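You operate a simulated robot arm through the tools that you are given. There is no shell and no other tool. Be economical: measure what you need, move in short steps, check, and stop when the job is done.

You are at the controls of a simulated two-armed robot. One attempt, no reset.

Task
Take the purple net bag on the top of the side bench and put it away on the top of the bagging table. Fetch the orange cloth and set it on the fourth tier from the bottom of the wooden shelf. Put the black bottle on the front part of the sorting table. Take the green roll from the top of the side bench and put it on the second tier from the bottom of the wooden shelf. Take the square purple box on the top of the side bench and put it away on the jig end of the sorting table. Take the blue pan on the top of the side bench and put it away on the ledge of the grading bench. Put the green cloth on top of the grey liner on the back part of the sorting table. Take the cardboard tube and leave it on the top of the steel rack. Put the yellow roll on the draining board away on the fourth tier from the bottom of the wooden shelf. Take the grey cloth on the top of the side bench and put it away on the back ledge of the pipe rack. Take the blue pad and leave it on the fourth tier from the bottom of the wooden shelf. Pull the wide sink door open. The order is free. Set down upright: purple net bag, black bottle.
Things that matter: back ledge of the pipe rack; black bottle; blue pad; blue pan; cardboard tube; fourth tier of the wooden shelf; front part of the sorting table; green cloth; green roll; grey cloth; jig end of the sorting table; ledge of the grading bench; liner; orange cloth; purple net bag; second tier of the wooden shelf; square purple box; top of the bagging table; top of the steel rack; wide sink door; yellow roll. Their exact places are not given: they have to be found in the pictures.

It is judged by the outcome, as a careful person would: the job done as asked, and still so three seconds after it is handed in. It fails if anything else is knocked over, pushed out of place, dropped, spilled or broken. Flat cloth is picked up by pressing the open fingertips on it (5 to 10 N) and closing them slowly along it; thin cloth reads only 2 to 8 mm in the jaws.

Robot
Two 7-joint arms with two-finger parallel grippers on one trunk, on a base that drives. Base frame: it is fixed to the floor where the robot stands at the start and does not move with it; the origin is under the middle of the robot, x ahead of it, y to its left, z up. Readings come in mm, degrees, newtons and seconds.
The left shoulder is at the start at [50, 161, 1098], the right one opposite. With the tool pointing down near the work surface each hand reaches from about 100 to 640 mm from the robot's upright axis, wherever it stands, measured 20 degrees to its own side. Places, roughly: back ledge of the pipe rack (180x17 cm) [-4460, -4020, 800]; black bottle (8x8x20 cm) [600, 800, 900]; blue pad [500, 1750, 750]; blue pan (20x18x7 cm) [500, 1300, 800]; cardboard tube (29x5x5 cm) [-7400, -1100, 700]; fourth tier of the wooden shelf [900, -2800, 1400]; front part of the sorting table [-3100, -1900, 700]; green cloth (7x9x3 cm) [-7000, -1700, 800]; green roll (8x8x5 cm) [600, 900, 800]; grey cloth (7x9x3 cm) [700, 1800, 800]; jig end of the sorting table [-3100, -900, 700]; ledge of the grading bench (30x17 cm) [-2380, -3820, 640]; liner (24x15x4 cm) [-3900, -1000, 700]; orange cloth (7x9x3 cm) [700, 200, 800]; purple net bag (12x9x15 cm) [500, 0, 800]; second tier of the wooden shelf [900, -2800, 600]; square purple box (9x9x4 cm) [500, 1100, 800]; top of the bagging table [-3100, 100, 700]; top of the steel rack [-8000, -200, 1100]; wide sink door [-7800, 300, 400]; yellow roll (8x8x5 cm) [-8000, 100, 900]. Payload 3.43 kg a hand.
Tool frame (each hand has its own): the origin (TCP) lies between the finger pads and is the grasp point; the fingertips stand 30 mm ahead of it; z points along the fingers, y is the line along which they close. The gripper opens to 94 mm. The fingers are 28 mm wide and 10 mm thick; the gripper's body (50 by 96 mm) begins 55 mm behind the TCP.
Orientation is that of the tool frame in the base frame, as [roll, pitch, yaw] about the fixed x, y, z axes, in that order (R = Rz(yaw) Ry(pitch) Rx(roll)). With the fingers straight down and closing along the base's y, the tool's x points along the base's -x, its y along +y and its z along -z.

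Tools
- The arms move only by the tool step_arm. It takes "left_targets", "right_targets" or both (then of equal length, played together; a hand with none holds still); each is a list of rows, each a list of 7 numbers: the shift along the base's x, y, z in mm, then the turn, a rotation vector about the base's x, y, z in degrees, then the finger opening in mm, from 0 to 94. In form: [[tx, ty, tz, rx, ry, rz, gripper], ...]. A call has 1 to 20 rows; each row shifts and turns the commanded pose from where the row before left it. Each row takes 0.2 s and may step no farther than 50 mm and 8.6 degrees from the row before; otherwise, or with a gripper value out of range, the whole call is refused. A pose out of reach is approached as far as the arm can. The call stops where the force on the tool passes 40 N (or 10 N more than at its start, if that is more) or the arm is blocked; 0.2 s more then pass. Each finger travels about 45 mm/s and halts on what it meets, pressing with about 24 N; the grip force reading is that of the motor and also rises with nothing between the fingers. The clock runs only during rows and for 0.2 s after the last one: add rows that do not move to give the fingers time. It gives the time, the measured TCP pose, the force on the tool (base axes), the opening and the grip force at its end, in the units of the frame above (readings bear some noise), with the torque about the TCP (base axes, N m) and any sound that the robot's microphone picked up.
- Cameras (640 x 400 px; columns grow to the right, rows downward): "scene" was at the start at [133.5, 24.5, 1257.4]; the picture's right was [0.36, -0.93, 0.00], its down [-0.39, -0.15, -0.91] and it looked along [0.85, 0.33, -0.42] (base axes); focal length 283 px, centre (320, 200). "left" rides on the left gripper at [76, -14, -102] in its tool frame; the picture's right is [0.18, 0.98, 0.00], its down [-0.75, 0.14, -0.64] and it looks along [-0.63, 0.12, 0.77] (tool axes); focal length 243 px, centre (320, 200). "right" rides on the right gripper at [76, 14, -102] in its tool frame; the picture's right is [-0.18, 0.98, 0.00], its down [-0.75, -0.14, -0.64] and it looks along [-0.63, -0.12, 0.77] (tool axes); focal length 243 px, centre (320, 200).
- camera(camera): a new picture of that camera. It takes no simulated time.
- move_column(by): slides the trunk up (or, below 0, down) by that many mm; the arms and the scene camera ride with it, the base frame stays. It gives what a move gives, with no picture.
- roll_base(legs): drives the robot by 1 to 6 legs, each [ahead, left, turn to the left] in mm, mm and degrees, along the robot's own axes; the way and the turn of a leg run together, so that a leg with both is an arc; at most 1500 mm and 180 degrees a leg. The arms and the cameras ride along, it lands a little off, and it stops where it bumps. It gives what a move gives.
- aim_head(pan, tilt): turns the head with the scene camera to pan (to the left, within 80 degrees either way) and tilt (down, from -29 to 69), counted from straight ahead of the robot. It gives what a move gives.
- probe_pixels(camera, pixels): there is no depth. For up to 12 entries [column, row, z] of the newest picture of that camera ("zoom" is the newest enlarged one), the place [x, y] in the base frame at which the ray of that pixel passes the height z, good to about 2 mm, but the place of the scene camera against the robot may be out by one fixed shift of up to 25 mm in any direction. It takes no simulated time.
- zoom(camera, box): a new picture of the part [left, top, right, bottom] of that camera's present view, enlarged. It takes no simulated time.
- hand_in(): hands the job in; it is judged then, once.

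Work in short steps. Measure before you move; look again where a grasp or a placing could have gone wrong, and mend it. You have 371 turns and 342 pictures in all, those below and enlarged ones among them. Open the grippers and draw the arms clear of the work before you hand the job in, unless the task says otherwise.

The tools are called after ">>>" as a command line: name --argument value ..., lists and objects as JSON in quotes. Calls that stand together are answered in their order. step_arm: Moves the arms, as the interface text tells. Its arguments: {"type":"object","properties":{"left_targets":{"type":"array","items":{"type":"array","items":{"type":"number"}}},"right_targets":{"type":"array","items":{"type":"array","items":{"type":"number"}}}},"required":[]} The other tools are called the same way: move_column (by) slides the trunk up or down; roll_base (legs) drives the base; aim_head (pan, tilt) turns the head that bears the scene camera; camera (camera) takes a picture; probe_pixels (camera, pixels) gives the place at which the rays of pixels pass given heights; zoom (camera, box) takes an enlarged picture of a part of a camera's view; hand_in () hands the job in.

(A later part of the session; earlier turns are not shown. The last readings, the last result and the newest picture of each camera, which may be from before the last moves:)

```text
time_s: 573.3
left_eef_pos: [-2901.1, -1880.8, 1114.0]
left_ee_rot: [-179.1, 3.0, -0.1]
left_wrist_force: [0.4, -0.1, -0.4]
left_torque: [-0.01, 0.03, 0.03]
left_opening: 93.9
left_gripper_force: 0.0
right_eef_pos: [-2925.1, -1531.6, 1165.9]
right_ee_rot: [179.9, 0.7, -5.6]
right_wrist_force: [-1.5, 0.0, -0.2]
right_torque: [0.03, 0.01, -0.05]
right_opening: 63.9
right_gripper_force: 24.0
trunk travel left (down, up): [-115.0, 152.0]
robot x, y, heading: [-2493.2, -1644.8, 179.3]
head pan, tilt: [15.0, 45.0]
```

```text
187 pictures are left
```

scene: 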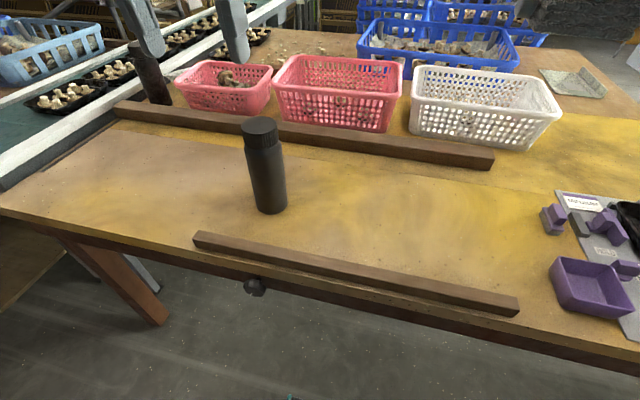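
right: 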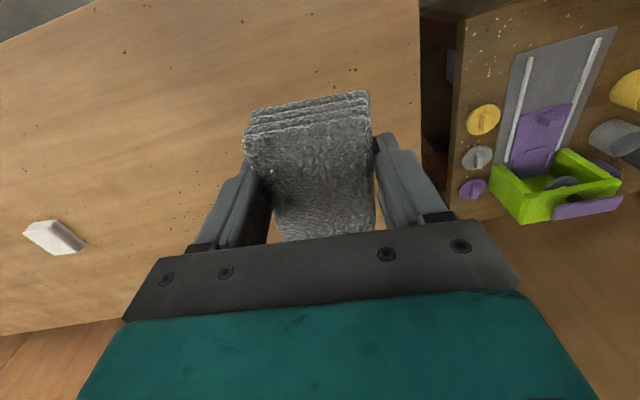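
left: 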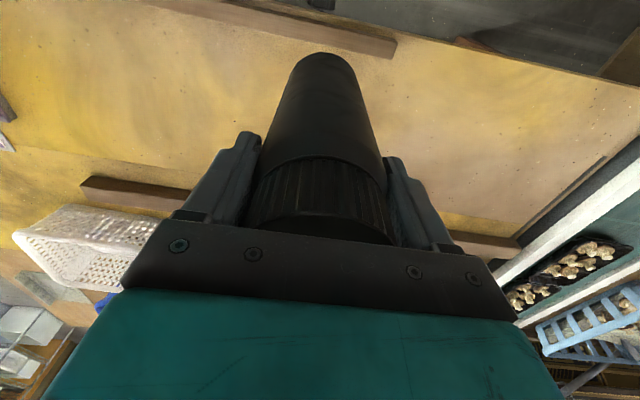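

The bottle stands on the front part. Now I look toward the pipe rack (bearing ≈50° left).

>>> aim_head --pan 48 --tilt 12

>>> camera --camera "scene"

>>> zoom --camera "scene" --box '[160, 100, 480, 260]'

```text
time_s: 574.3
left_eef_pos: [-2902.7, -1881.1, 1113.6]
left_ee_rot: [-179.0, 3.0, 0.0]
left_wrist_force: [-0.4, -1.4, 0.3]
left_torque: [0.0, 0.02, 0.01]
left_opening: 93.9
left_gripper_force: 0.1
right_eef_pos: [-2925.5, -1529.8, 1164.6]
right_ee_rot: [179.9, 0.8, -5.6]
right_wrist_force: [0.0, 0.1, -0.3]
right_torque: [0.0, 0.01, 0.0]
right_opening: 64.0
right_gripper_force: 23.8
trunk travel left (down, up): [-115.0, 152.0]
robot x, y, heading: [-2488.8, -1650.3, 179.0]
head pan, tilt: [48.0, 12.0]
```

```text
186 pictures are left
```

scene: 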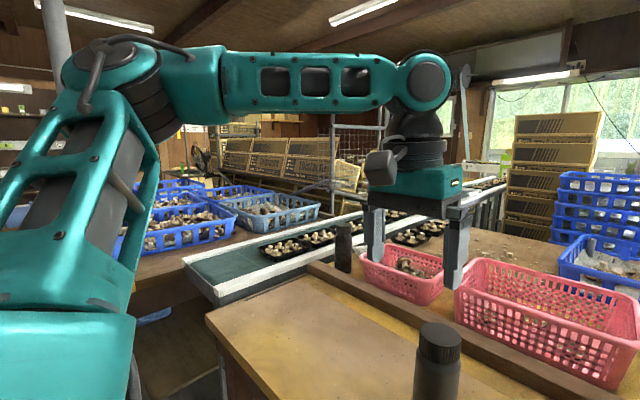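

```text
2.00 times, centred on (320, 180) of scene
```

zoom: 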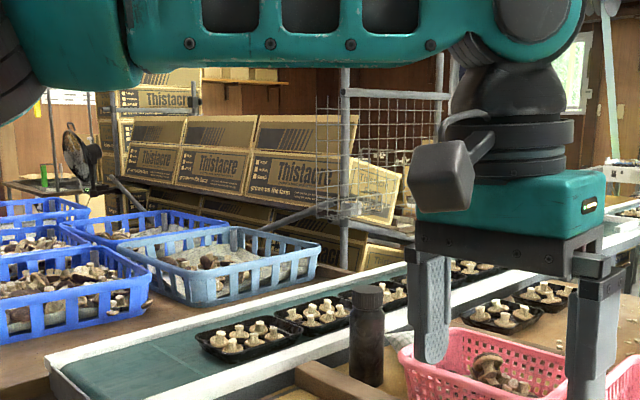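

The rack is reachable only from beyond. I go north around the bagging table and look for the passage toward −x.

>>> roll_base --legs '[[-250, 0, 1], [0, -1500, 0], [0, -900, 0]]'

>>> aim_head --pan 0 --tilt 20

>>> camera --camera "scene"

>>> aim_head --pan -40 --tilt 20

>>> camera --camera "scene"

```text
time_s: 597.0
left_eef_pos: [-2605.5, 534.0, 1113.6]
left_ee_rot: [-179.0, 2.9, -1.1]
left_wrist_force: [0.3, 0.4, 0.1]
left_torque: [-0.02, 0.01, -0.03]
left_opening: 94.2
left_gripper_force: 0.0
right_eef_pos: [-2622.1, 885.1, 1165.3]
right_ee_rot: [179.7, 0.7, -6.7]
right_wrist_force: [-0.5, -0.4, -0.5]
right_torque: [0.01, 0.01, -0.01]
right_opening: 63.7
right_gripper_force: 23.9
trunk travel left (down, up): [-115.0, 152.0]
robot x, y, heading: [-2188.5, 761.3, 178.1]
head pan, tilt: [48.0, 12.0]
```

```text
time_s: 598.1
left_eef_pos: [-2605.1, 534.6, 1113.8]
left_ee_rot: [-178.9, 2.9, -1.2]
left_wrist_force: [0.4, -0.2, -1.0]
left_torque: [-0.05, 0.03, 0.0]
left_opening: 94.3
left_gripper_force: 0.0
right_eef_pos: [-2620.8, 884.3, 1164.5]
right_ee_rot: [179.9, 0.6, -6.7]
right_wrist_force: [0.5, -0.1, 0.0]
right_torque: [0.01, 0.0, 0.02]
right_opening: 64.0
right_gripper_force: 23.6
trunk travel left (down, up): [-115.0, 152.0]
robot x, y, heading: [-2190.9, 760.3, 178.1]
head pan, tilt: [0.0, 20.0]
```

```text
184 pictures are left
```

scene: 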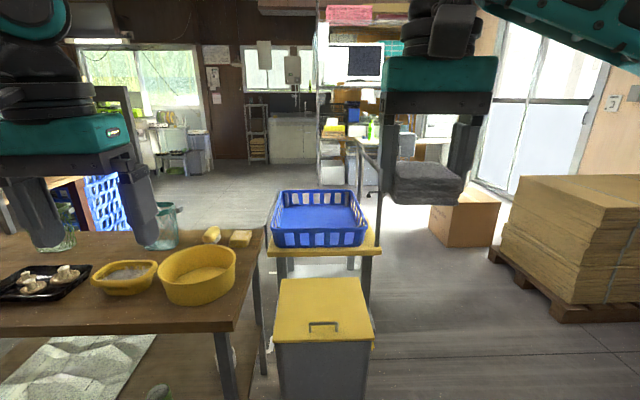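

```text
time_s: 599.2
left_eef_pos: [-2604.6, 535.0, 1114.4]
left_ee_rot: [-178.9, 3.0, -1.1]
left_wrist_force: [0.0, -1.1, 0.2]
left_torque: [0.02, 0.02, -0.01]
left_opening: 93.9
left_gripper_force: 0.1
right_eef_pos: [-2621.7, 885.0, 1164.9]
right_ee_rot: [179.8, 0.7, -6.7]
right_wrist_force: [0.2, 0.9, 0.2]
right_torque: [0.03, -0.01, -0.01]
right_opening: 64.0
right_gripper_force: 24.2
trunk travel left (down, up): [-115.0, 152.0]
robot x, y, heading: [-2190.3, 761.6, 177.9]
head pan, tilt: [-40.0, 20.0]
```

```text
183 pictures are left
```

scene: 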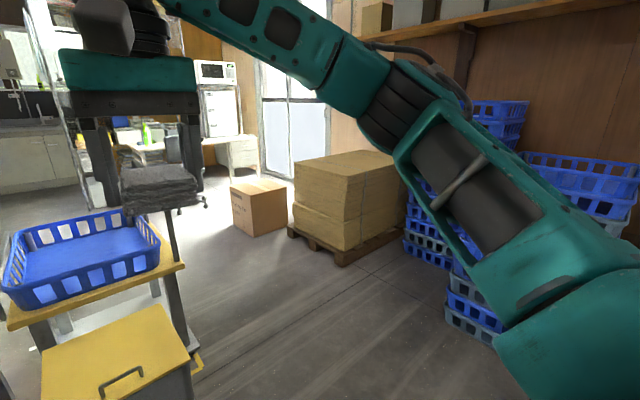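

A wide passage exists between the cart (y<975) and the cardboard pallet (y>1870). I drive through at y≈1400 to x≈−4300 and look.

>>> roll_base --legs '[[0, -650, 2], [1500, 0, 0], [600, 0, 0]]'

>>> aim_head --pan 15 --tilt 15

>>> camera --camera "scene"

>>> aim_head --pan 70 --tilt 15

>>> camera --camera "scene"

```text
time_s: 610.9
left_eef_pos: [-3873.4, 1175.9, 1114.4]
left_ee_rot: [-179.0, 2.9, 1.4]
left_wrist_force: [1.0, 0.5, -0.1]
left_torque: [-0.01, 0.0, 0.01]
left_opening: 94.1
left_gripper_force: 0.0
right_eef_pos: [-3905.9, 1526.2, 1165.3]
right_ee_rot: [179.8, 0.7, -4.1]
right_wrist_force: [-0.5, 0.1, -0.4]
right_torque: [-0.01, -0.04, -0.02]
right_opening: 63.9
right_gripper_force: 23.9
trunk travel left (down, up): [-115.0, 152.0]
robot x, y, heading: [-3471.7, 1420.3, -179.6]
head pan, tilt: [-40.0, 20.0]
stopped in leg 2: the robot was blocked; the commanded pose is now the measured one
```

```text
time_s: 612.1
left_eef_pos: [-3873.6, 1176.2, 1114.8]
left_ee_rot: [-178.9, 3.1, 1.4]
left_wrist_force: [-0.2, 0.6, -0.2]
left_torque: [0.02, -0.02, 0.0]
left_opening: 93.8
left_gripper_force: 0.1
right_eef_pos: [-3904.0, 1525.5, 1164.4]
right_ee_rot: [179.7, 0.7, -4.1]
right_wrist_force: [0.3, -0.4, -0.2]
right_torque: [0.01, -0.01, 0.01]
right_opening: 64.1
right_gripper_force: 23.7
trunk travel left (down, up): [-115.0, 152.0]
robot x, y, heading: [-3467.6, 1422.7, -179.6]
head pan, tilt: [15.0, 15.0]
```

```text
182 pictures are left
```

scene: 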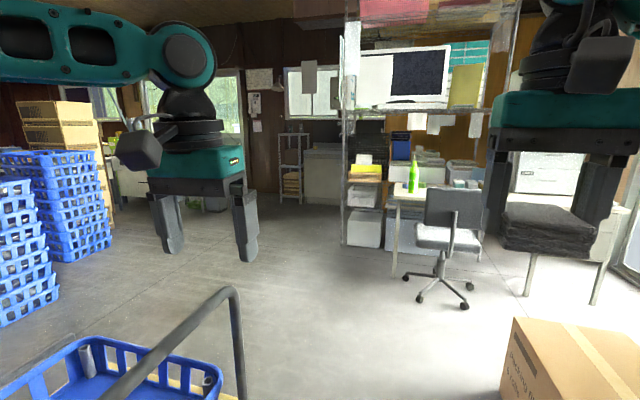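

```text
time_s: 613.4
left_eef_pos: [-3873.2, 1177.0, 1114.2]
left_ee_rot: [-178.9, 3.1, 1.3]
left_wrist_force: [0.5, 0.4, 0.7]
left_torque: [0.02, 0.01, 0.0]
left_opening: 93.9
left_gripper_force: 0.1
right_eef_pos: [-3904.6, 1526.2, 1164.8]
right_ee_rot: [179.8, 0.8, -4.2]
right_wrist_force: [-1.1, -0.7, -0.2]
right_torque: [0.0, -0.01, 0.0]
right_opening: 63.9
right_gripper_force: 24.1
trunk travel left (down, up): [-115.0, 152.0]
robot x, y, heading: [-3468.7, 1420.7, -179.3]
head pan, tilt: [70.0, 15.0]
```

```text
181 pictures are left
```

scene: 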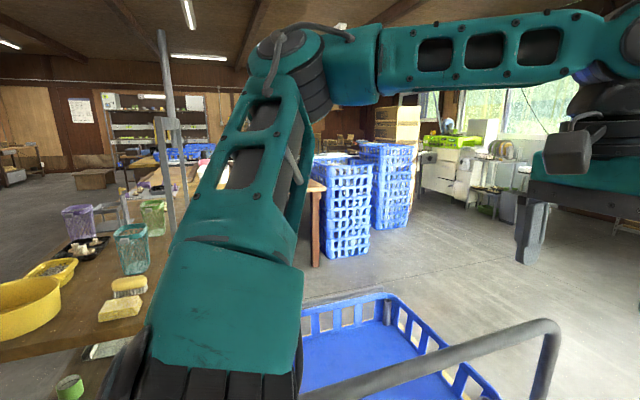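

I bumped something near the cart. I look down around the base.

>>> aim_head --pan 50 --tilt 60

>>> camera --camera "scene"

>>> aim_head --pan -30 --tilt 60

>>> camera --camera "scene"

```text
time_s: 614.5
left_eef_pos: [-3872.1, 1176.3, 1114.6]
left_ee_rot: [-178.9, 3.1, 1.4]
left_wrist_force: [0.8, 0.1, 0.1]
left_torque: [0.04, 0.01, 0.02]
left_opening: 93.9
left_gripper_force: 0.1
right_eef_pos: [-3904.3, 1525.4, 1165.9]
right_ee_rot: [179.8, 0.7, -4.2]
right_wrist_force: [-0.4, -0.3, -1.1]
right_torque: [0.0, 0.01, -0.01]
right_opening: 63.8
right_gripper_force: 24.4
trunk travel left (down, up): [-115.0, 152.0]
robot x, y, heading: [-3465.7, 1424.3, -179.5]
head pan, tilt: [50.0, 60.0]
```

```text
180 pictures are left
```

scene: 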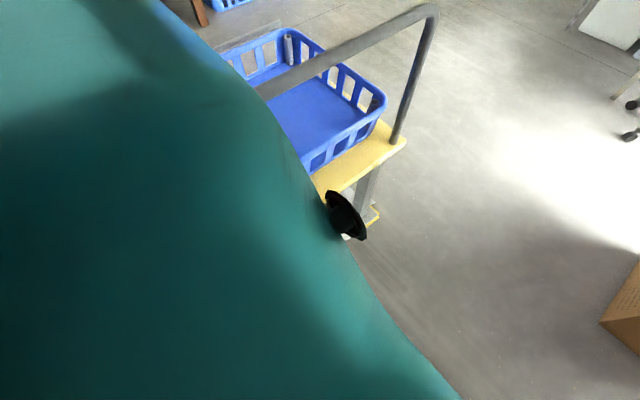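

```text
time_s: 616.0
left_eef_pos: [-3872.9, 1175.9, 1113.9]
left_ee_rot: [-178.9, 3.1, 1.3]
left_wrist_force: [0.6, 0.1, 0.1]
left_torque: [-0.03, -0.03, 0.01]
left_opening: 93.8
left_gripper_force: 0.0
right_eef_pos: [-3904.4, 1526.3, 1165.1]
right_ee_rot: [179.7, 0.7, -4.2]
right_wrist_force: [1.0, -0.4, 0.0]
right_torque: [-0.02, 0.03, -0.01]
right_opening: 64.1
right_gripper_force: 23.9
trunk travel left (down, up): [-115.0, 152.0]
robot x, y, heading: [-3468.3, 1420.2, -179.5]
head pan, tilt: [-30.0, 60.0]
```

```text
179 pictures are left
```

scene: 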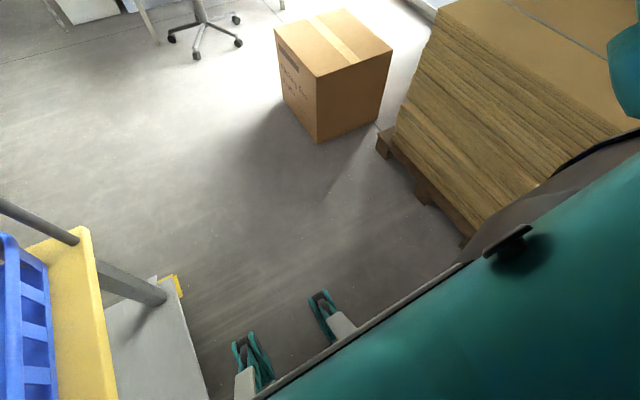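

The left side grazed the cart's deck. I back 60 mm, shift right 85 mm, and continue forward past it (box at right y≥1957).

>>> roll_base --legs '[[-60, 0, -0.5], [0, -85, 0], [1000, 0, 0]]'

>>> aim_head --pan 70 --tilt 40

>>> camera --camera "scene"

```text
time_s: 622.8
left_eef_pos: [-4823.8, 1300.0, 1114.0]
left_ee_rot: [-178.9, 3.1, -1.3]
left_wrist_force: [-0.1, -0.2, 0.1]
left_torque: [-0.02, -0.01, 0.0]
left_opening: 94.1
left_gripper_force: 0.0
right_eef_pos: [-4838.1, 1651.1, 1165.1]
right_ee_rot: [179.9, 0.7, -6.8]
right_wrist_force: [-0.5, -0.9, -0.4]
right_torque: [-0.02, 0.02, -0.04]
right_opening: 64.1
right_gripper_force: 23.3
trunk travel left (down, up): [-115.0, 152.0]
robot x, y, heading: [-4409.6, 1529.7, 178.0]
head pan, tilt: [-30.0, 60.0]
```

```text
time_s: 624.6
left_eef_pos: [-4823.1, 1300.4, 1115.4]
left_ee_rot: [-179.0, 3.2, -1.3]
left_wrist_force: [-1.5, -0.9, 0.1]
left_torque: [0.02, 0.0, 0.02]
left_opening: 94.0
left_gripper_force: 0.0
right_eef_pos: [-4837.1, 1650.5, 1164.6]
right_ee_rot: [179.8, 0.7, -6.9]
right_wrist_force: [-0.7, -0.4, 0.0]
right_torque: [0.01, 0.02, -0.02]
right_opening: 63.9
right_gripper_force: 23.4
trunk travel left (down, up): [-115.0, 152.0]
robot x, y, heading: [-4406.7, 1524.3, 177.8]
head pan, tilt: [70.0, 40.0]
```

```text
178 pictures are left
```

scene: 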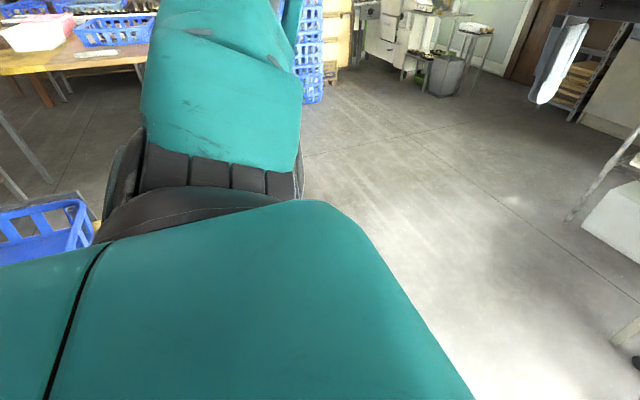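

I am past the cart. I go on to x≈−5000, then down the aisle toward −y and look.

>>> roll_base --legs '[[560, 0, 2], [0, 1500, 0], [0, 500, 0]]'

>>> aim_head --pan 60 --tilt 15

>>> camera --camera "scene"

>>> aim_head --pan 0 --tilt 15

>>> camera --camera "scene"

```text
time_s: 645.1
left_eef_pos: [-5399.7, -692.6, 1115.0]
left_ee_rot: [-178.9, 3.1, -0.3]
left_wrist_force: [-0.2, -0.6, 0.1]
left_torque: [0.03, 0.0, 0.01]
left_opening: 94.0
left_gripper_force: 0.0
right_eef_pos: [-5421.8, -343.6, 1165.5]
right_ee_rot: [179.9, 0.7, -5.7]
right_wrist_force: [-0.2, -0.3, -0.6]
right_torque: [0.0, 0.01, -0.01]
right_opening: 63.8
right_gripper_force: 24.5
trunk travel left (down, up): [-115.0, 152.0]
robot x, y, heading: [-4989.1, -461.5, 179.1]
head pan, tilt: [70.0, 40.0]
```

```text
time_s: 646.0
left_eef_pos: [-5400.0, -693.0, 1115.2]
left_ee_rot: [-179.0, 3.1, -0.2]
left_wrist_force: [0.1, 0.2, 0.2]
left_torque: [0.0, -0.03, 0.01]
left_opening: 93.8
left_gripper_force: 0.1
right_eef_pos: [-5419.7, -343.4, 1165.2]
right_ee_rot: [179.8, 0.7, -5.7]
right_wrist_force: [0.1, 0.6, 0.1]
right_torque: [-0.02, 0.01, -0.01]
right_opening: 63.8
right_gripper_force: 24.1
trunk travel left (down, up): [-115.0, 152.0]
robot x, y, heading: [-4986.6, -462.8, 178.9]
head pan, tilt: [60.0, 15.0]
```

```text
177 pictures are left
```

scene: 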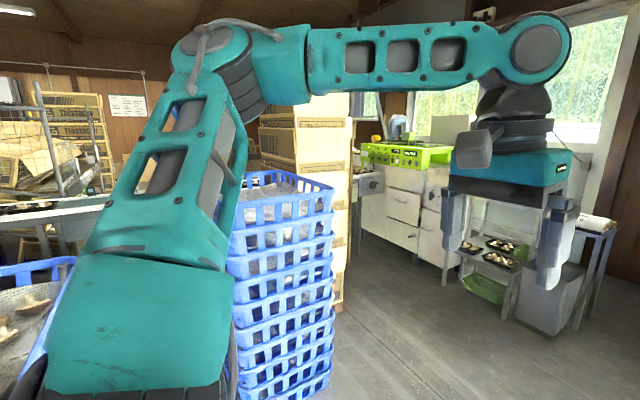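

```text
time_s: 647.3
left_eef_pos: [-5399.8, -692.5, 1114.4]
left_ee_rot: [-179.0, 3.1, -0.2]
left_wrist_force: [0.4, 0.2, 0.4]
left_torque: [-0.02, 0.0, -0.01]
left_opening: 94.0
left_gripper_force: 0.1
right_eef_pos: [-5421.5, -342.7, 1164.7]
right_ee_rot: [179.7, 0.7, -5.7]
right_wrist_force: [0.1, -0.4, -0.2]
right_torque: [-0.03, 0.02, -0.03]
right_opening: 64.0
right_gripper_force: 23.9
trunk travel left (down, up): [-115.0, 152.0]
robot x, y, heading: [-4993.5, -460.7, 179.3]
head pan, tilt: [0.0, 15.0]
```

```text
176 pictures are left
```

scene: 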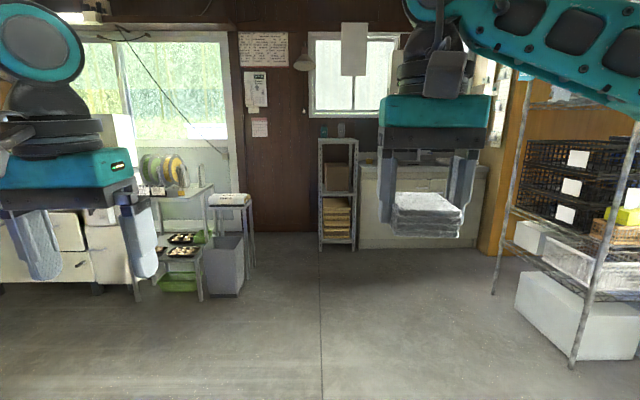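

The sink, draining board and steel rack lie ahead (x≈−8000); the pipe rack is to the left beyond the crates. I move to x≈−6000 and turn to face −y.

>>> roll_base --legs '[[950, 0, 0], [0, 0, 91]]'

>>> aim_head --pan 0 --tilt 15

>>> camera --camera "scene"

>>> aim_head --pan 40 --tilt 15

>>> camera --camera "scene"

```text
time_s: 656.1
left_eef_pos: [-5720.3, -856.2, 1114.9]
left_ee_rot: [-178.8, 3.1, 89.1]
left_wrist_force: [0.5, -0.5, 0.0]
left_torque: [-0.01, 0.02, -0.02]
left_opening: 93.8
left_gripper_force: 0.1
right_eef_pos: [-6069.9, -874.0, 1166.0]
right_ee_rot: [179.8, 0.7, 83.7]
right_wrist_force: [-1.1, -0.1, -0.6]
right_torque: [0.0, 0.01, 0.0]
right_opening: 63.9
right_gripper_force: 24.5
trunk travel left (down, up): [-115.0, 152.0]
robot x, y, heading: [-5944.3, -444.9, -91.7]
head pan, tilt: [0.0, 15.0]
```

```text
time_s: 656.7
left_eef_pos: [-5721.0, -856.5, 1114.3]
left_ee_rot: [-179.0, 3.1, 89.1]
left_wrist_force: [-1.1, 0.6, 0.1]
left_torque: [-0.04, -0.01, 0.04]
left_opening: 93.9
left_gripper_force: 0.2
right_eef_pos: [-6070.4, -874.4, 1164.5]
right_ee_rot: [179.8, 0.7, 83.6]
right_wrist_force: [-0.5, -0.6, 0.1]
right_torque: [0.01, -0.02, 0.04]
right_opening: 64.0
right_gripper_force: 23.8
trunk travel left (down, up): [-115.0, 152.0]
robot x, y, heading: [-5943.7, -441.4, -91.9]
head pan, tilt: [0.0, 15.0]
```

```text
175 pictures are left
```

scene: 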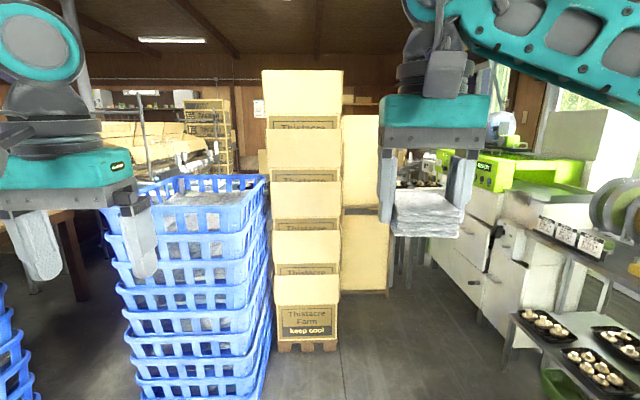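

```text
time_s: 657.8
left_eef_pos: [-5720.4, -856.1, 1114.3]
left_ee_rot: [-179.1, 3.2, 89.0]
left_wrist_force: [-0.2, -0.9, 0.1]
left_torque: [-0.01, 0.03, -0.03]
left_opening: 94.0
left_gripper_force: 0.2
right_eef_pos: [-6070.2, -874.9, 1164.5]
right_ee_rot: [179.7, 0.7, 83.7]
right_wrist_force: [-0.1, 0.6, -0.5]
right_torque: [0.01, 0.01, 0.02]
right_opening: 63.8
right_gripper_force: 23.9
trunk travel left (down, up): [-115.0, 152.0]
robot x, y, heading: [-5950.0, -442.5, -91.5]
head pan, tilt: [40.0, 15.0]
```

```text
174 pictures are left
```

scene: 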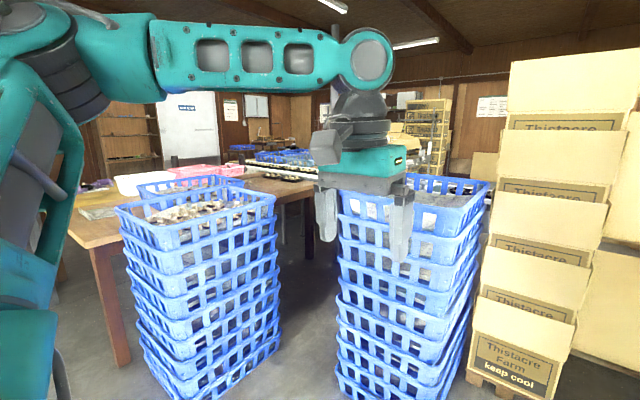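

The aisle to the pipe rack is too narrow here; it must be approached from the other side later. With the left hand free I'll do the sink-side jobs first. I turn to face −x again and approach the tube's stool.

>>> roll_base --legs '[[0, 0, -88.5], [500, 300, 0]]'

>>> aim_head --pan 20 --tilt 25

>>> camera --camera "scene"

>>> aim_head --pan -25 --tilt 20

>>> camera --camera "scene"

```text
time_s: 664.8
left_eef_pos: [-6831.5, -994.7, 1115.0]
left_ee_rot: [-178.9, 3.1, 2.1]
left_wrist_force: [0.4, -1.0, -0.3]
left_torque: [-0.01, -0.04, -0.03]
left_opening: 94.1
left_gripper_force: 0.0
right_eef_pos: [-6868.5, -646.6, 1165.1]
right_ee_rot: [179.9, 0.8, -3.3]
right_wrist_force: [-0.2, -0.4, -0.2]
right_torque: [0.0, -0.04, -0.02]
right_opening: 64.0
right_gripper_force: 24.2
trunk travel left (down, up): [-115.0, 152.0]
robot x, y, heading: [-6429.9, -748.7, -178.7]
head pan, tilt: [40.0, 15.0]
```

```text
time_s: 665.6
left_eef_pos: [-6831.2, -995.2, 1115.6]
left_ee_rot: [-178.9, 3.1, 2.1]
left_wrist_force: [0.3, -0.3, -0.3]
left_torque: [0.0, 0.02, -0.04]
left_opening: 93.9
left_gripper_force: 0.0
right_eef_pos: [-6868.1, -646.8, 1165.4]
right_ee_rot: [179.8, 0.7, -3.4]
right_wrist_force: [0.0, -0.3, -0.1]
right_torque: [0.01, -0.01, 0.01]
right_opening: 63.9
right_gripper_force: 24.5
trunk travel left (down, up): [-115.0, 152.0]
robot x, y, heading: [-6429.1, -746.9, -178.8]
head pan, tilt: [20.0, 25.0]
```

```text
173 pictures are left
```

scene: 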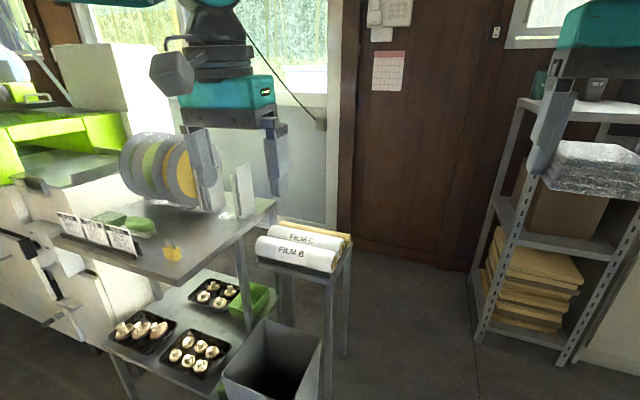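

```text
time_s: 666.7
left_eef_pos: [-6831.1, -995.7, 1114.5]
left_ee_rot: [-179.0, 3.0, 1.9]
left_wrist_force: [-0.4, 0.3, 0.1]
left_torque: [0.01, -0.02, 0.02]
left_opening: 93.7
left_gripper_force: 0.0
right_eef_pos: [-6867.9, -646.5, 1164.6]
right_ee_rot: [179.7, 0.7, -3.3]
right_wrist_force: [-0.5, -0.6, 0.1]
right_torque: [0.02, 0.0, -0.01]
right_opening: 63.6
right_gripper_force: 24.0
trunk travel left (down, up): [-115.0, 152.0]
robot x, y, heading: [-6430.4, -749.8, -178.9]
head pan, tilt: [-25.0, 20.0]
```

```text
172 pictures are left
```

scene: 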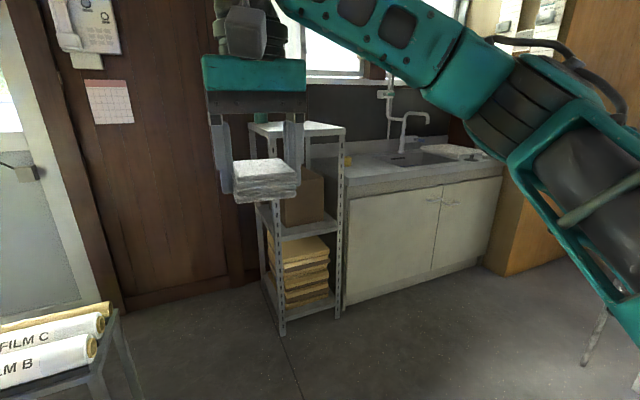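

I zoom onto the stool with the film rolls and the steel table, and the sink.

>>> zoom --camera "scene" --box '[230, 110, 520, 300]'

>>> aim_head --pan 30 --tilt 30

>>> zoom --camera "scene" --box '[120, 140, 440, 340]'

```text
2.11 times, centred on (375, 205) of scene
```

zoom: 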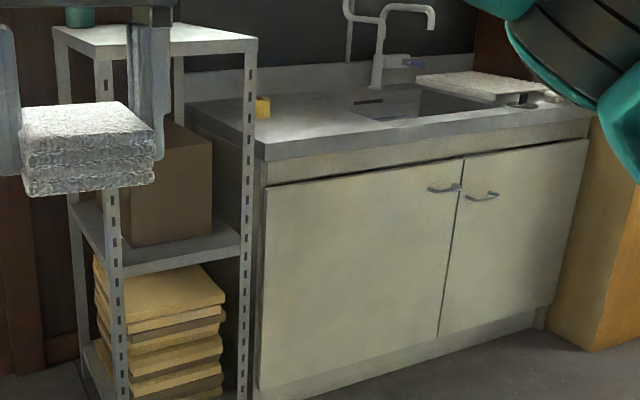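

```text
time_s: 668.0
left_eef_pos: [-6832.8, -995.1, 1113.9]
left_ee_rot: [-179.0, 3.1, 2.0]
left_wrist_force: [0.1, -0.6, 0.8]
left_torque: [0.0, 0.0, 0.01]
left_opening: 94.3
left_gripper_force: 0.1
right_eef_pos: [-6868.7, -646.0, 1166.3]
right_ee_rot: [179.7, 0.7, -3.3]
right_wrist_force: [-0.9, 0.1, -1.0]
right_torque: [-0.03, -0.03, 0.02]
right_opening: 63.6
right_gripper_force: 23.9
trunk travel left (down, up): [-115.0, 152.0]
robot x, y, heading: [-6431.2, -747.8, -178.7]
head pan, tilt: [30.0, 30.0]
```

```text
2.00 times, centred on (280, 240) of scene
```

zoom: 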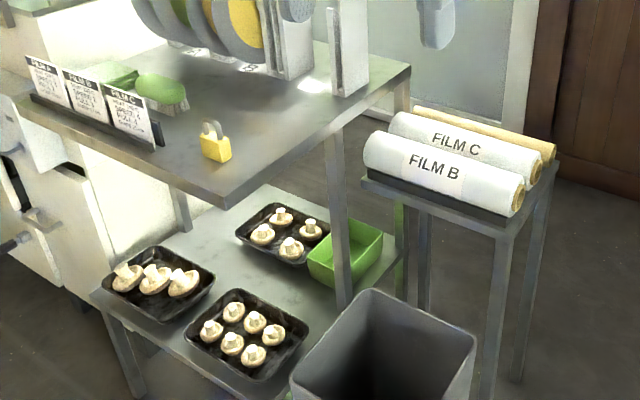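

I probe the tube ends, stool and bin positions.

>>> probe_pixels --camera "zoom" --pixels '[[548, 150, 720], [415, 110, 720], [515, 200, 715], [370, 140, 720], [495, 238, 690], [370, 185, 690], [475, 340, 400], [370, 290, 400], [155, 90, 800], [110, 75, 820], [228, 205, 790], [410, 65, 790]]'

```text
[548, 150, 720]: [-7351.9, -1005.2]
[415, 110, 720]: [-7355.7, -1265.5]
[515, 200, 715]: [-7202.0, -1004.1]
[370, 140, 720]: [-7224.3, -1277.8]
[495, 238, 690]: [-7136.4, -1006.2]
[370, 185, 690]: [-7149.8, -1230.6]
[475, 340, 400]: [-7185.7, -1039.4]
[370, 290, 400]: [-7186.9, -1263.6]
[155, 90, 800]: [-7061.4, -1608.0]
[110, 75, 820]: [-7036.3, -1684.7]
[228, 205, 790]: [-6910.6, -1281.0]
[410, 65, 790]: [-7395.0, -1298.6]
```

Tube: axis along y from −1265 to −1005 at x≈−7336. I'll approach it facing −y from the open side. I turn left to heading −90 and move over beside it.

>>> roll_base --legs '[[0, 0, 88.8], [-200, 0, 0], [0, -880, 0]]'

>>> aim_head --pan 0 --tilt 40

>>> camera --camera "scene"

```text
time_s: 681.1
left_eef_pos: [-7081.7, -946.2, 1114.4]
left_ee_rot: [-179.0, 3.2, 90.5]
left_wrist_force: [-0.2, -0.6, 0.4]
left_torque: [-0.01, 0.02, 0.03]
left_opening: 93.8
left_gripper_force: 0.0
right_eef_pos: [-7430.6, -974.2, 1165.4]
right_ee_rot: [179.7, 0.8, 85.2]
right_wrist_force: [0.1, 0.8, -0.7]
right_torque: [0.0, 0.0, -0.02]
right_opening: 63.9
right_gripper_force: 23.6
trunk travel left (down, up): [-115.0, 152.0]
robot x, y, heading: [-7320.6, -536.2, -90.3]
head pan, tilt: [30.0, 30.0]
```

```text
time_s: 682.0
left_eef_pos: [-7081.8, -947.3, 1114.0]
left_ee_rot: [-179.0, 3.1, 90.6]
left_wrist_force: [0.1, -0.8, 0.3]
left_torque: [-0.04, -0.02, 0.0]
left_opening: 93.9
left_gripper_force: 0.1
right_eef_pos: [-7430.5, -973.2, 1166.3]
right_ee_rot: [179.6, 0.7, 85.1]
right_wrist_force: [0.4, 1.2, -1.3]
right_torque: [-0.04, -0.01, -0.01]
right_opening: 64.0
right_gripper_force: 24.2
trunk travel left (down, up): [-115.0, 152.0]
robot x, y, heading: [-7316.2, -537.2, -90.4]
head pan, tilt: [0.0, 40.0]
```

```text
169 pictures are left
```

scene: 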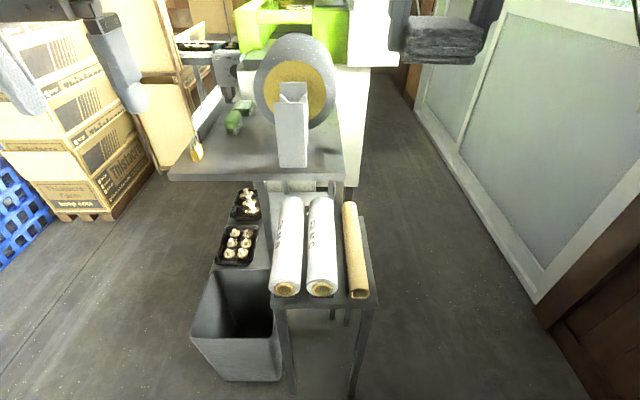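

The tube at (355,250) has a gap to Film C. I move the right hand aside and bring the left hand above the tube.

>>> step_arm --right_targets '[[-30, 20, 0, 0, 0, 0, 20], [-30, 20, 0, 0, 0, 0, 20], [-30, 20, 0, 0, 0, 0, 20], [-30, 20, 0, 0, 0, 0, 20], [-30, 20, 0, 0, 0, 0, 20], [-30, 0, 0, 0, 0, 0, 20]]'

>>> step_arm --left_targets '[[-35, -15, 0, 0, 0, 0, 94], [-35, -15, 0, 0, 0, 0, 94], [-35, -15, 0, 0, 0, 0, 94], [-35, -15, -15, 0, 0, 0, 94], [-35, -15, -15, 0, 0, 0, 94], [-35, -15, -20, 0, 0, 0, 94], [-35, -15, -25, 0, 0, 0, 94], [0, -15, -40, 0, 0, 0, 94], [0, 0, 0, 0, 0, 0, 94]]'

>>> camera --camera "left"

>>> camera --camera "scene"

```text
time_s: 683.4
left_eef_pos: [-7081.3, -945.4, 1115.1]
left_ee_rot: [-179.0, 3.1, 90.6]
left_wrist_force: [0.2, -0.3, -0.1]
left_torque: [-0.02, 0.0, -0.01]
left_opening: 93.9
left_gripper_force: 0.0
right_eef_pos: [-7612.0, -872.4, 1165.4]
right_ee_rot: [179.8, 0.6, 85.2]
right_wrist_force: [-0.3, 0.1, 0.3]
right_torque: [-0.01, -0.02, 0.01]
right_opening: 64.0
right_gripper_force: 23.7
trunk travel left (down, up): [-115.0, 152.0]
robot x, y, heading: [-7318.5, -539.6, -90.3]
head pan, tilt: [0.0, 40.0]
```

```text
time_s: 685.4
left_eef_pos: [-7193.8, -1000.5, 1043.0]
left_ee_rot: [-178.9, 3.1, 90.6]
left_wrist_force: [0.0, -0.3, 0.1]
left_torque: [-0.01, 0.0, 0.02]
left_opening: 94.1
left_gripper_force: 0.0
left hand out of reach, approached as far as the arm can: row 3, 4, 5, 6, 7
right_eef_pos: [-7612.4, -873.3, 1163.9]
right_ee_rot: [179.7, 0.7, 85.1]
right_wrist_force: [-0.4, -0.3, -0.7]
right_torque: [0.0, 0.05, 0.0]
right_opening: 63.7
right_gripper_force: 24.2
trunk travel left (down, up): [-115.0, 152.0]
robot x, y, heading: [-7316.9, -542.1, -90.2]
head pan, tilt: [0.0, 40.0]
```

```text
168 pictures are left
```

left: 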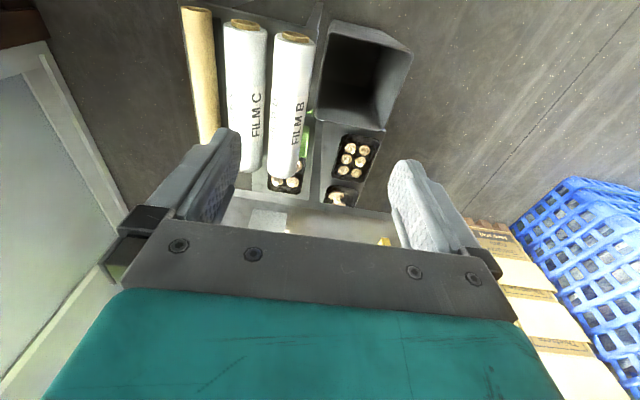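

```text
167 pictures are left
```

scene: 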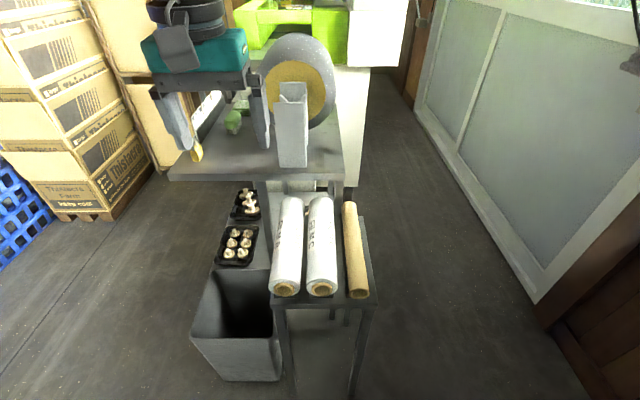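

The left arm can't cross inward. Turning the robot 30° right puts the tube on its left side; I retract the left hand and do that.

>>> step_arm --left_targets '[[40, 15, 10, 0, 0, 0, 94], [40, 15, 10, 0, 0, 0, 94], [40, 15, 10, 0, 0, 0, 94], [40, 15, 10, 0, 0, 0, 94], [40, 15, 10, 0, 0, 0, 94], [40, 15, 0, 0, 0, 0, 94], [0, 0, 0, 0, 0, 0, 94]]'

>>> roll_base --legs '[[0, 0, -30], [60, 50, 0]]'

>>> step_arm --left_targets '[[0, 0, -10, 0, 0, 7.5, 94], [0, 0, -20, 0, 0, 7.5, 94], [0, 0, -20, 0, 0, 7.5, 94], [0, 0, -20, 0, 0, 7.5, 94], [0, 0, -20, 0, 0, 0, 94], [0, 0, 0, 0, 0, 0, 94]]'

>>> aim_head --pan 30 --tilt 45

>>> camera --camera "scene"

>>> camera --camera "left"

```text
time_s: 687.0
left_eef_pos: [-6951.8, -911.0, 1093.7]
left_ee_rot: [-179.0, 3.1, 90.5]
left_wrist_force: [-0.3, -1.0, 0.2]
left_torque: [-0.03, 0.02, -0.01]
left_opening: 94.2
left_gripper_force: 0.1
right_eef_pos: [-7611.5, -873.7, 1164.4]
right_ee_rot: [179.7, 0.6, 85.1]
right_wrist_force: [-0.6, 0.4, -0.3]
right_torque: [-0.01, 0.05, -0.01]
right_opening: 63.9
right_gripper_force: 23.8
trunk travel left (down, up): [-115.0, 152.0]
robot x, y, heading: [-7317.7, -535.2, -90.3]
head pan, tilt: [0.0, 40.0]
```

```text
time_s: 689.6
left_eef_pos: [-7172.5, -1121.1, 1092.9]
left_ee_rot: [-178.9, 3.1, 60.6]
left_wrist_force: [0.0, 0.6, -0.2]
left_torque: [0.01, 0.01, 0.01]
left_opening: 94.0
left_gripper_force: 0.0
right_eef_pos: [-7725.1, -760.1, 1164.0]
right_ee_rot: [179.8, 0.8, 55.2]
right_wrist_force: [-0.5, 0.1, -0.7]
right_torque: [0.06, -0.03, -0.02]
right_opening: 63.9
right_gripper_force: 24.0
trunk travel left (down, up): [-115.0, 152.0]
robot x, y, heading: [-7305.5, -615.3, -120.4]
head pan, tilt: [0.0, 40.0]
```

```text
time_s: 691.0
left_eef_pos: [-7172.5, -1119.7, 1002.4]
left_ee_rot: [-178.8, 3.1, 90.7]
left_wrist_force: [0.6, 0.2, -0.2]
left_torque: [-0.02, 0.03, 0.01]
left_opening: 94.1
left_gripper_force: 0.1
right_eef_pos: [-7725.7, -758.3, 1165.0]
right_ee_rot: [179.6, 0.7, 55.1]
right_wrist_force: [0.5, -0.2, 0.1]
right_torque: [0.0, -0.01, 0.01]
right_opening: 63.9
right_gripper_force: 23.9
trunk travel left (down, up): [-115.0, 152.0]
robot x, y, heading: [-7302.9, -616.8, -120.2]
head pan, tilt: [0.0, 40.0]
```

```text
time_s: 692.0
left_eef_pos: [-7172.9, -1118.7, 1002.1]
left_ee_rot: [-178.9, 3.1, 90.6]
left_wrist_force: [0.7, -0.8, 1.1]
left_torque: [-0.03, 0.01, -0.01]
left_opening: 93.9
left_gripper_force: 0.0
right_eef_pos: [-7724.9, -758.7, 1163.3]
right_ee_rot: [179.7, 0.8, 55.1]
right_wrist_force: [-0.2, -0.1, -0.5]
right_torque: [0.01, -0.01, 0.0]
right_opening: 64.1
right_gripper_force: 24.3
trunk travel left (down, up): [-115.0, 152.0]
robot x, y, heading: [-7301.8, -613.7, -120.2]
head pan, tilt: [30.0, 45.0]
```

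```text
166 pictures are left
```

scene: 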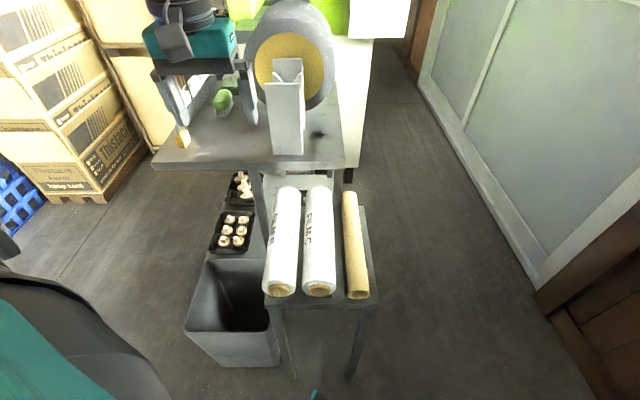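

```text
165 pictures are left
```

left: 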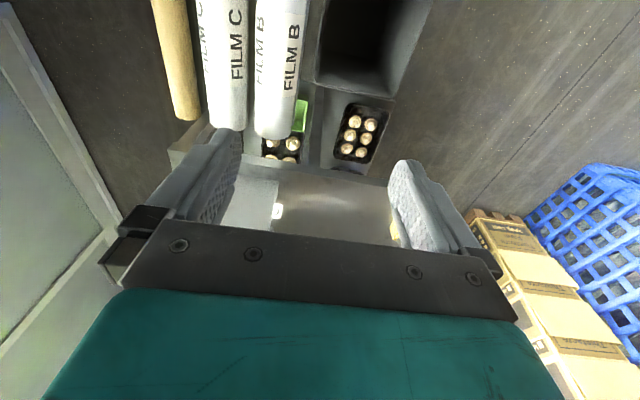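

I probe the tube from both cameras.

>>> probe_pixels --camera "left" --pixels '[[187, 118, 720], [172, 20, 720], [187, 118, 690], [172, 20, 690], [222, 60, 720], [187, 118, 750]]'

>>> probe_pixels --camera "scene" --pixels '[[350, 193, 720], [358, 288, 720], [350, 193, 690], [358, 288, 690], [358, 288, 750], [317, 285, 720]]'

```text
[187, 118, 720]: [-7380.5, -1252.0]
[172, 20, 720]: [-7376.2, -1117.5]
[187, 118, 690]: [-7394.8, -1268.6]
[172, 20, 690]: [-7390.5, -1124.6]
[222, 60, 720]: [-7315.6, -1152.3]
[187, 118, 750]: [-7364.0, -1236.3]
```

```text
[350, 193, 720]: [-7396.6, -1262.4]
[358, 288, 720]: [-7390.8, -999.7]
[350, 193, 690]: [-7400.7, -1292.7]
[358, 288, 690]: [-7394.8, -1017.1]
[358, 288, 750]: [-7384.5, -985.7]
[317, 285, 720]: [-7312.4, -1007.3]
```

Tube at x≈−7378, y −1250…−990, top z≈720. I turn another 20° right so it falls further to the left side, counter-rotating the hand, and lower the trunk.

>>> roll_base --legs '[[0, 0, -20]]'

>>> step_arm --left_targets '[[0, 0, 0, 0, 0, 7, 80], [0, 0, 0, 0, 0, 7, 66], [0, 0, 0, 0, 0, 6, 66], [0, 0, 0, 0, 0, 0, 66]]'

>>> move_column --by -100

>>> camera --camera "left"

```text
time_s: 693.5
left_eef_pos: [-7350.5, -1133.4, 1003.3]
left_ee_rot: [-179.1, 3.1, 71.0]
left_wrist_force: [-0.3, -0.4, -0.3]
left_torque: [-0.01, 0.01, -0.04]
left_opening: 94.1
left_gripper_force: 0.0
right_eef_pos: [-7748.7, -609.1, 1164.5]
right_ee_rot: [179.7, 0.7, 35.6]
right_wrist_force: [-0.6, 0.5, -0.6]
right_torque: [0.0, 0.02, 0.0]
right_opening: 63.9
right_gripper_force: 24.2
trunk travel left (down, up): [-115.0, 152.0]
robot x, y, heading: [-7303.1, -619.8, -139.9]
head pan, tilt: [30.0, 45.0]
```

```text
time_s: 694.5
left_eef_pos: [-7350.3, -1134.3, 1002.8]
left_ee_rot: [-178.9, 3.1, 91.0]
left_wrist_force: [0.6, 0.1, 1.0]
left_torque: [0.01, 0.01, -0.01]
left_opening: 65.9
left_gripper_force: 0.1
right_eef_pos: [-7749.0, -608.6, 1164.5]
right_ee_rot: [179.8, 0.7, 35.5]
right_wrist_force: [0.7, 0.3, -1.3]
right_torque: [-0.02, 0.03, -0.02]
right_opening: 64.0
right_gripper_force: 24.1
trunk travel left (down, up): [-115.0, 152.0]
robot x, y, heading: [-7304.4, -615.3, -139.9]
head pan, tilt: [30.0, 45.0]
```

```text
time_s: 695.8
left_eef_pos: [-7332.2, -1138.1, 904.4]
left_ee_rot: [-177.3, 2.7, 90.8]
left_wrist_force: [-0.3, 0.0, -0.2]
left_torque: [-0.05, -0.01, -0.04]
left_opening: 66.2
left_gripper_force: 0.1
right_eef_pos: [-7719.8, -618.0, 1087.6]
right_ee_rot: [-177.7, 3.0, 36.6]
right_wrist_force: [0.2, 0.8, -0.8]
right_torque: [0.01, 0.02, -0.01]
right_opening: 63.9
right_gripper_force: 23.7
trunk travel left (down, up): [-15.0, 252.0]
robot x, y, heading: [-7304.3, -611.1, -140.2]
head pan, tilt: [30.0, 45.0]
```

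```text
164 pictures are left
```

left: 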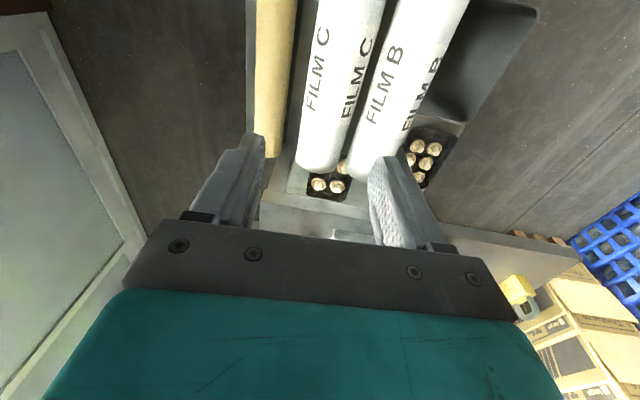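

Both hands shifted oddly: the right elbow may have met the steel rack. I raise the trunk back and look right.

>>> move_column --by 100

>>> aim_head --pan -60 --tilt 25

>>> camera --camera "scene"

```text
time_s: 697.1
left_eef_pos: [-7350.5, -1134.5, 1002.5]
left_ee_rot: [-179.0, 3.1, 91.0]
left_wrist_force: [-0.6, -0.8, -0.3]
left_torque: [0.03, 0.0, 0.01]
left_opening: 66.2
left_gripper_force: 0.0
right_eef_pos: [-7750.8, -608.8, 1163.4]
right_ee_rot: [179.7, 0.7, 35.4]
right_wrist_force: [0.2, 1.0, -0.7]
right_torque: [0.02, -0.01, 0.02]
right_opening: 63.9
right_gripper_force: 23.9
trunk travel left (down, up): [-115.0, 152.0]
robot x, y, heading: [-7305.6, -613.3, -140.0]
head pan, tilt: [30.0, 45.0]
```

```text
time_s: 698.8
left_eef_pos: [-7350.1, -1134.4, 1000.8]
left_ee_rot: [-178.9, 3.2, 90.9]
left_wrist_force: [-0.4, 0.3, 1.0]
left_torque: [0.0, 0.03, -0.01]
left_opening: 65.9
left_gripper_force: 0.1
right_eef_pos: [-7748.7, -608.8, 1163.5]
right_ee_rot: [179.6, 0.7, 35.6]
right_wrist_force: [-1.1, 0.6, -1.1]
right_torque: [-0.01, -0.02, -0.02]
right_opening: 64.0
right_gripper_force: 23.7
trunk travel left (down, up): [-115.0, 152.0]
robot x, y, heading: [-7305.6, -618.2, -139.8]
head pan, tilt: [-60.0, 25.0]
```

```text
163 pictures are left
```

scene: 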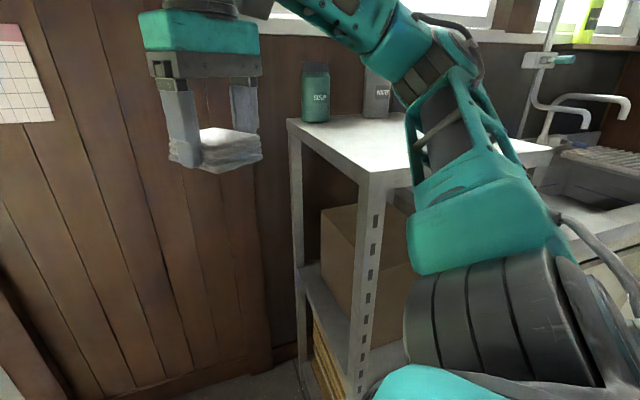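

The right upper arm was over the rack top. I rotate 15° more and shift away so it clears the rack, keeping the tube on the left side.

>>> roll_base --legs '[[-80, 60, 0], [0, 0, -15], [-35, 50, 0]]'

>>> step_arm --left_targets '[[0, 0, 0, 0, 0, 7.5, 66], [0, 0, 0, 0, 0, 7.5, 66], [0, 0, 0, 0, 0, 0, 66]]'

>>> camera --camera "scene"

```text
time_s: 701.6
left_eef_pos: [-7326.7, -1130.4, 1001.9]
left_ee_rot: [-178.8, 3.1, 76.2]
left_wrist_force: [0.9, -0.1, -0.1]
left_torque: [0.01, 0.01, 0.03]
left_opening: 66.1
left_gripper_force: 0.0
right_eef_pos: [-7578.7, -519.5, 1165.1]
right_ee_rot: [179.9, 0.6, 20.7]
right_wrist_force: [-0.3, 0.2, 0.7]
right_torque: [0.02, 0.01, 0.0]
right_opening: 63.7
right_gripper_force: 24.3
trunk travel left (down, up): [-115.0, 152.0]
robot x, y, heading: [-7145.0, -637.8, -154.3]
head pan, tilt: [-60.0, 25.0]
```

```text
time_s: 702.4
left_eef_pos: [-7327.3, -1129.6, 1002.9]
left_ee_rot: [-178.9, 3.2, 91.3]
left_wrist_force: [-0.7, 0.1, -0.2]
left_torque: [-0.04, -0.02, 0.0]
left_opening: 66.1
left_gripper_force: 0.0
right_eef_pos: [-7578.3, -520.8, 1164.7]
right_ee_rot: [179.6, 0.7, 20.8]
right_wrist_force: [0.1, 0.4, 0.6]
right_torque: [0.01, -0.03, -0.01]
right_opening: 64.1
right_gripper_force: 24.2
trunk travel left (down, up): [-115.0, 152.0]
robot x, y, heading: [-7150.0, -642.2, -154.4]
head pan, tilt: [-60.0, 25.0]
```

```text
162 pictures are left
```

scene: 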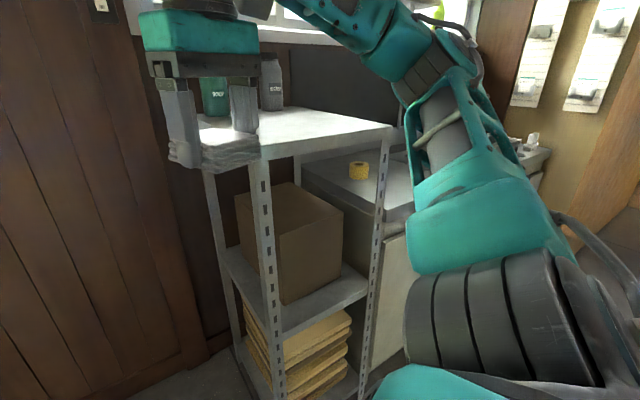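

Clear of the rack now. I lower the trunk and check that both hands follow.

>>> move_column --by -110

>>> camera --camera "left"

```text
time_s: 703.8
left_eef_pos: [-7327.7, -1130.6, 892.6]
left_ee_rot: [-178.9, 3.1, 91.2]
left_wrist_force: [0.0, 0.3, 0.8]
left_torque: [-0.01, 0.02, -0.02]
left_opening: 66.0
left_gripper_force: 0.1
right_eef_pos: [-7579.1, -520.2, 1053.3]
right_ee_rot: [179.6, 0.7, 20.9]
right_wrist_force: [-0.8, 0.6, -0.9]
right_torque: [-0.01, -0.04, -0.01]
right_opening: 63.9
right_gripper_force: 23.9
trunk travel left (down, up): [-5.0, 262.0]
robot x, y, heading: [-7149.5, -640.8, -154.4]
head pan, tilt: [-60.0, 25.0]
```

```text
161 pictures are left
```

left: 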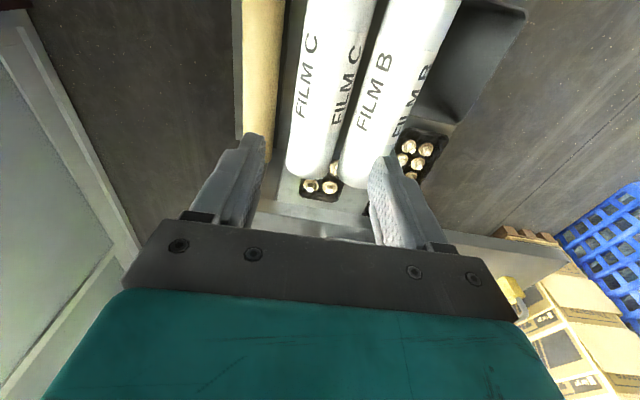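

I probe the tube and Film C edges again.

>>> probe_pixels --camera "left" --pixels '[[264, 20, 720], [260, 120, 720], [243, 70, 695], [282, 70, 695], [296, 90, 695], [255, 160, 720], [262, 70, 720]]'

```text
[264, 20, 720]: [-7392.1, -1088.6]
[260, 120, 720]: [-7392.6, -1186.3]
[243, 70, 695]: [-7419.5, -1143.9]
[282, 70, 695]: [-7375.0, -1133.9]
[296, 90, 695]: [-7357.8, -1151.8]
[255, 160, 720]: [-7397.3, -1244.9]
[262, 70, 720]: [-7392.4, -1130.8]
```

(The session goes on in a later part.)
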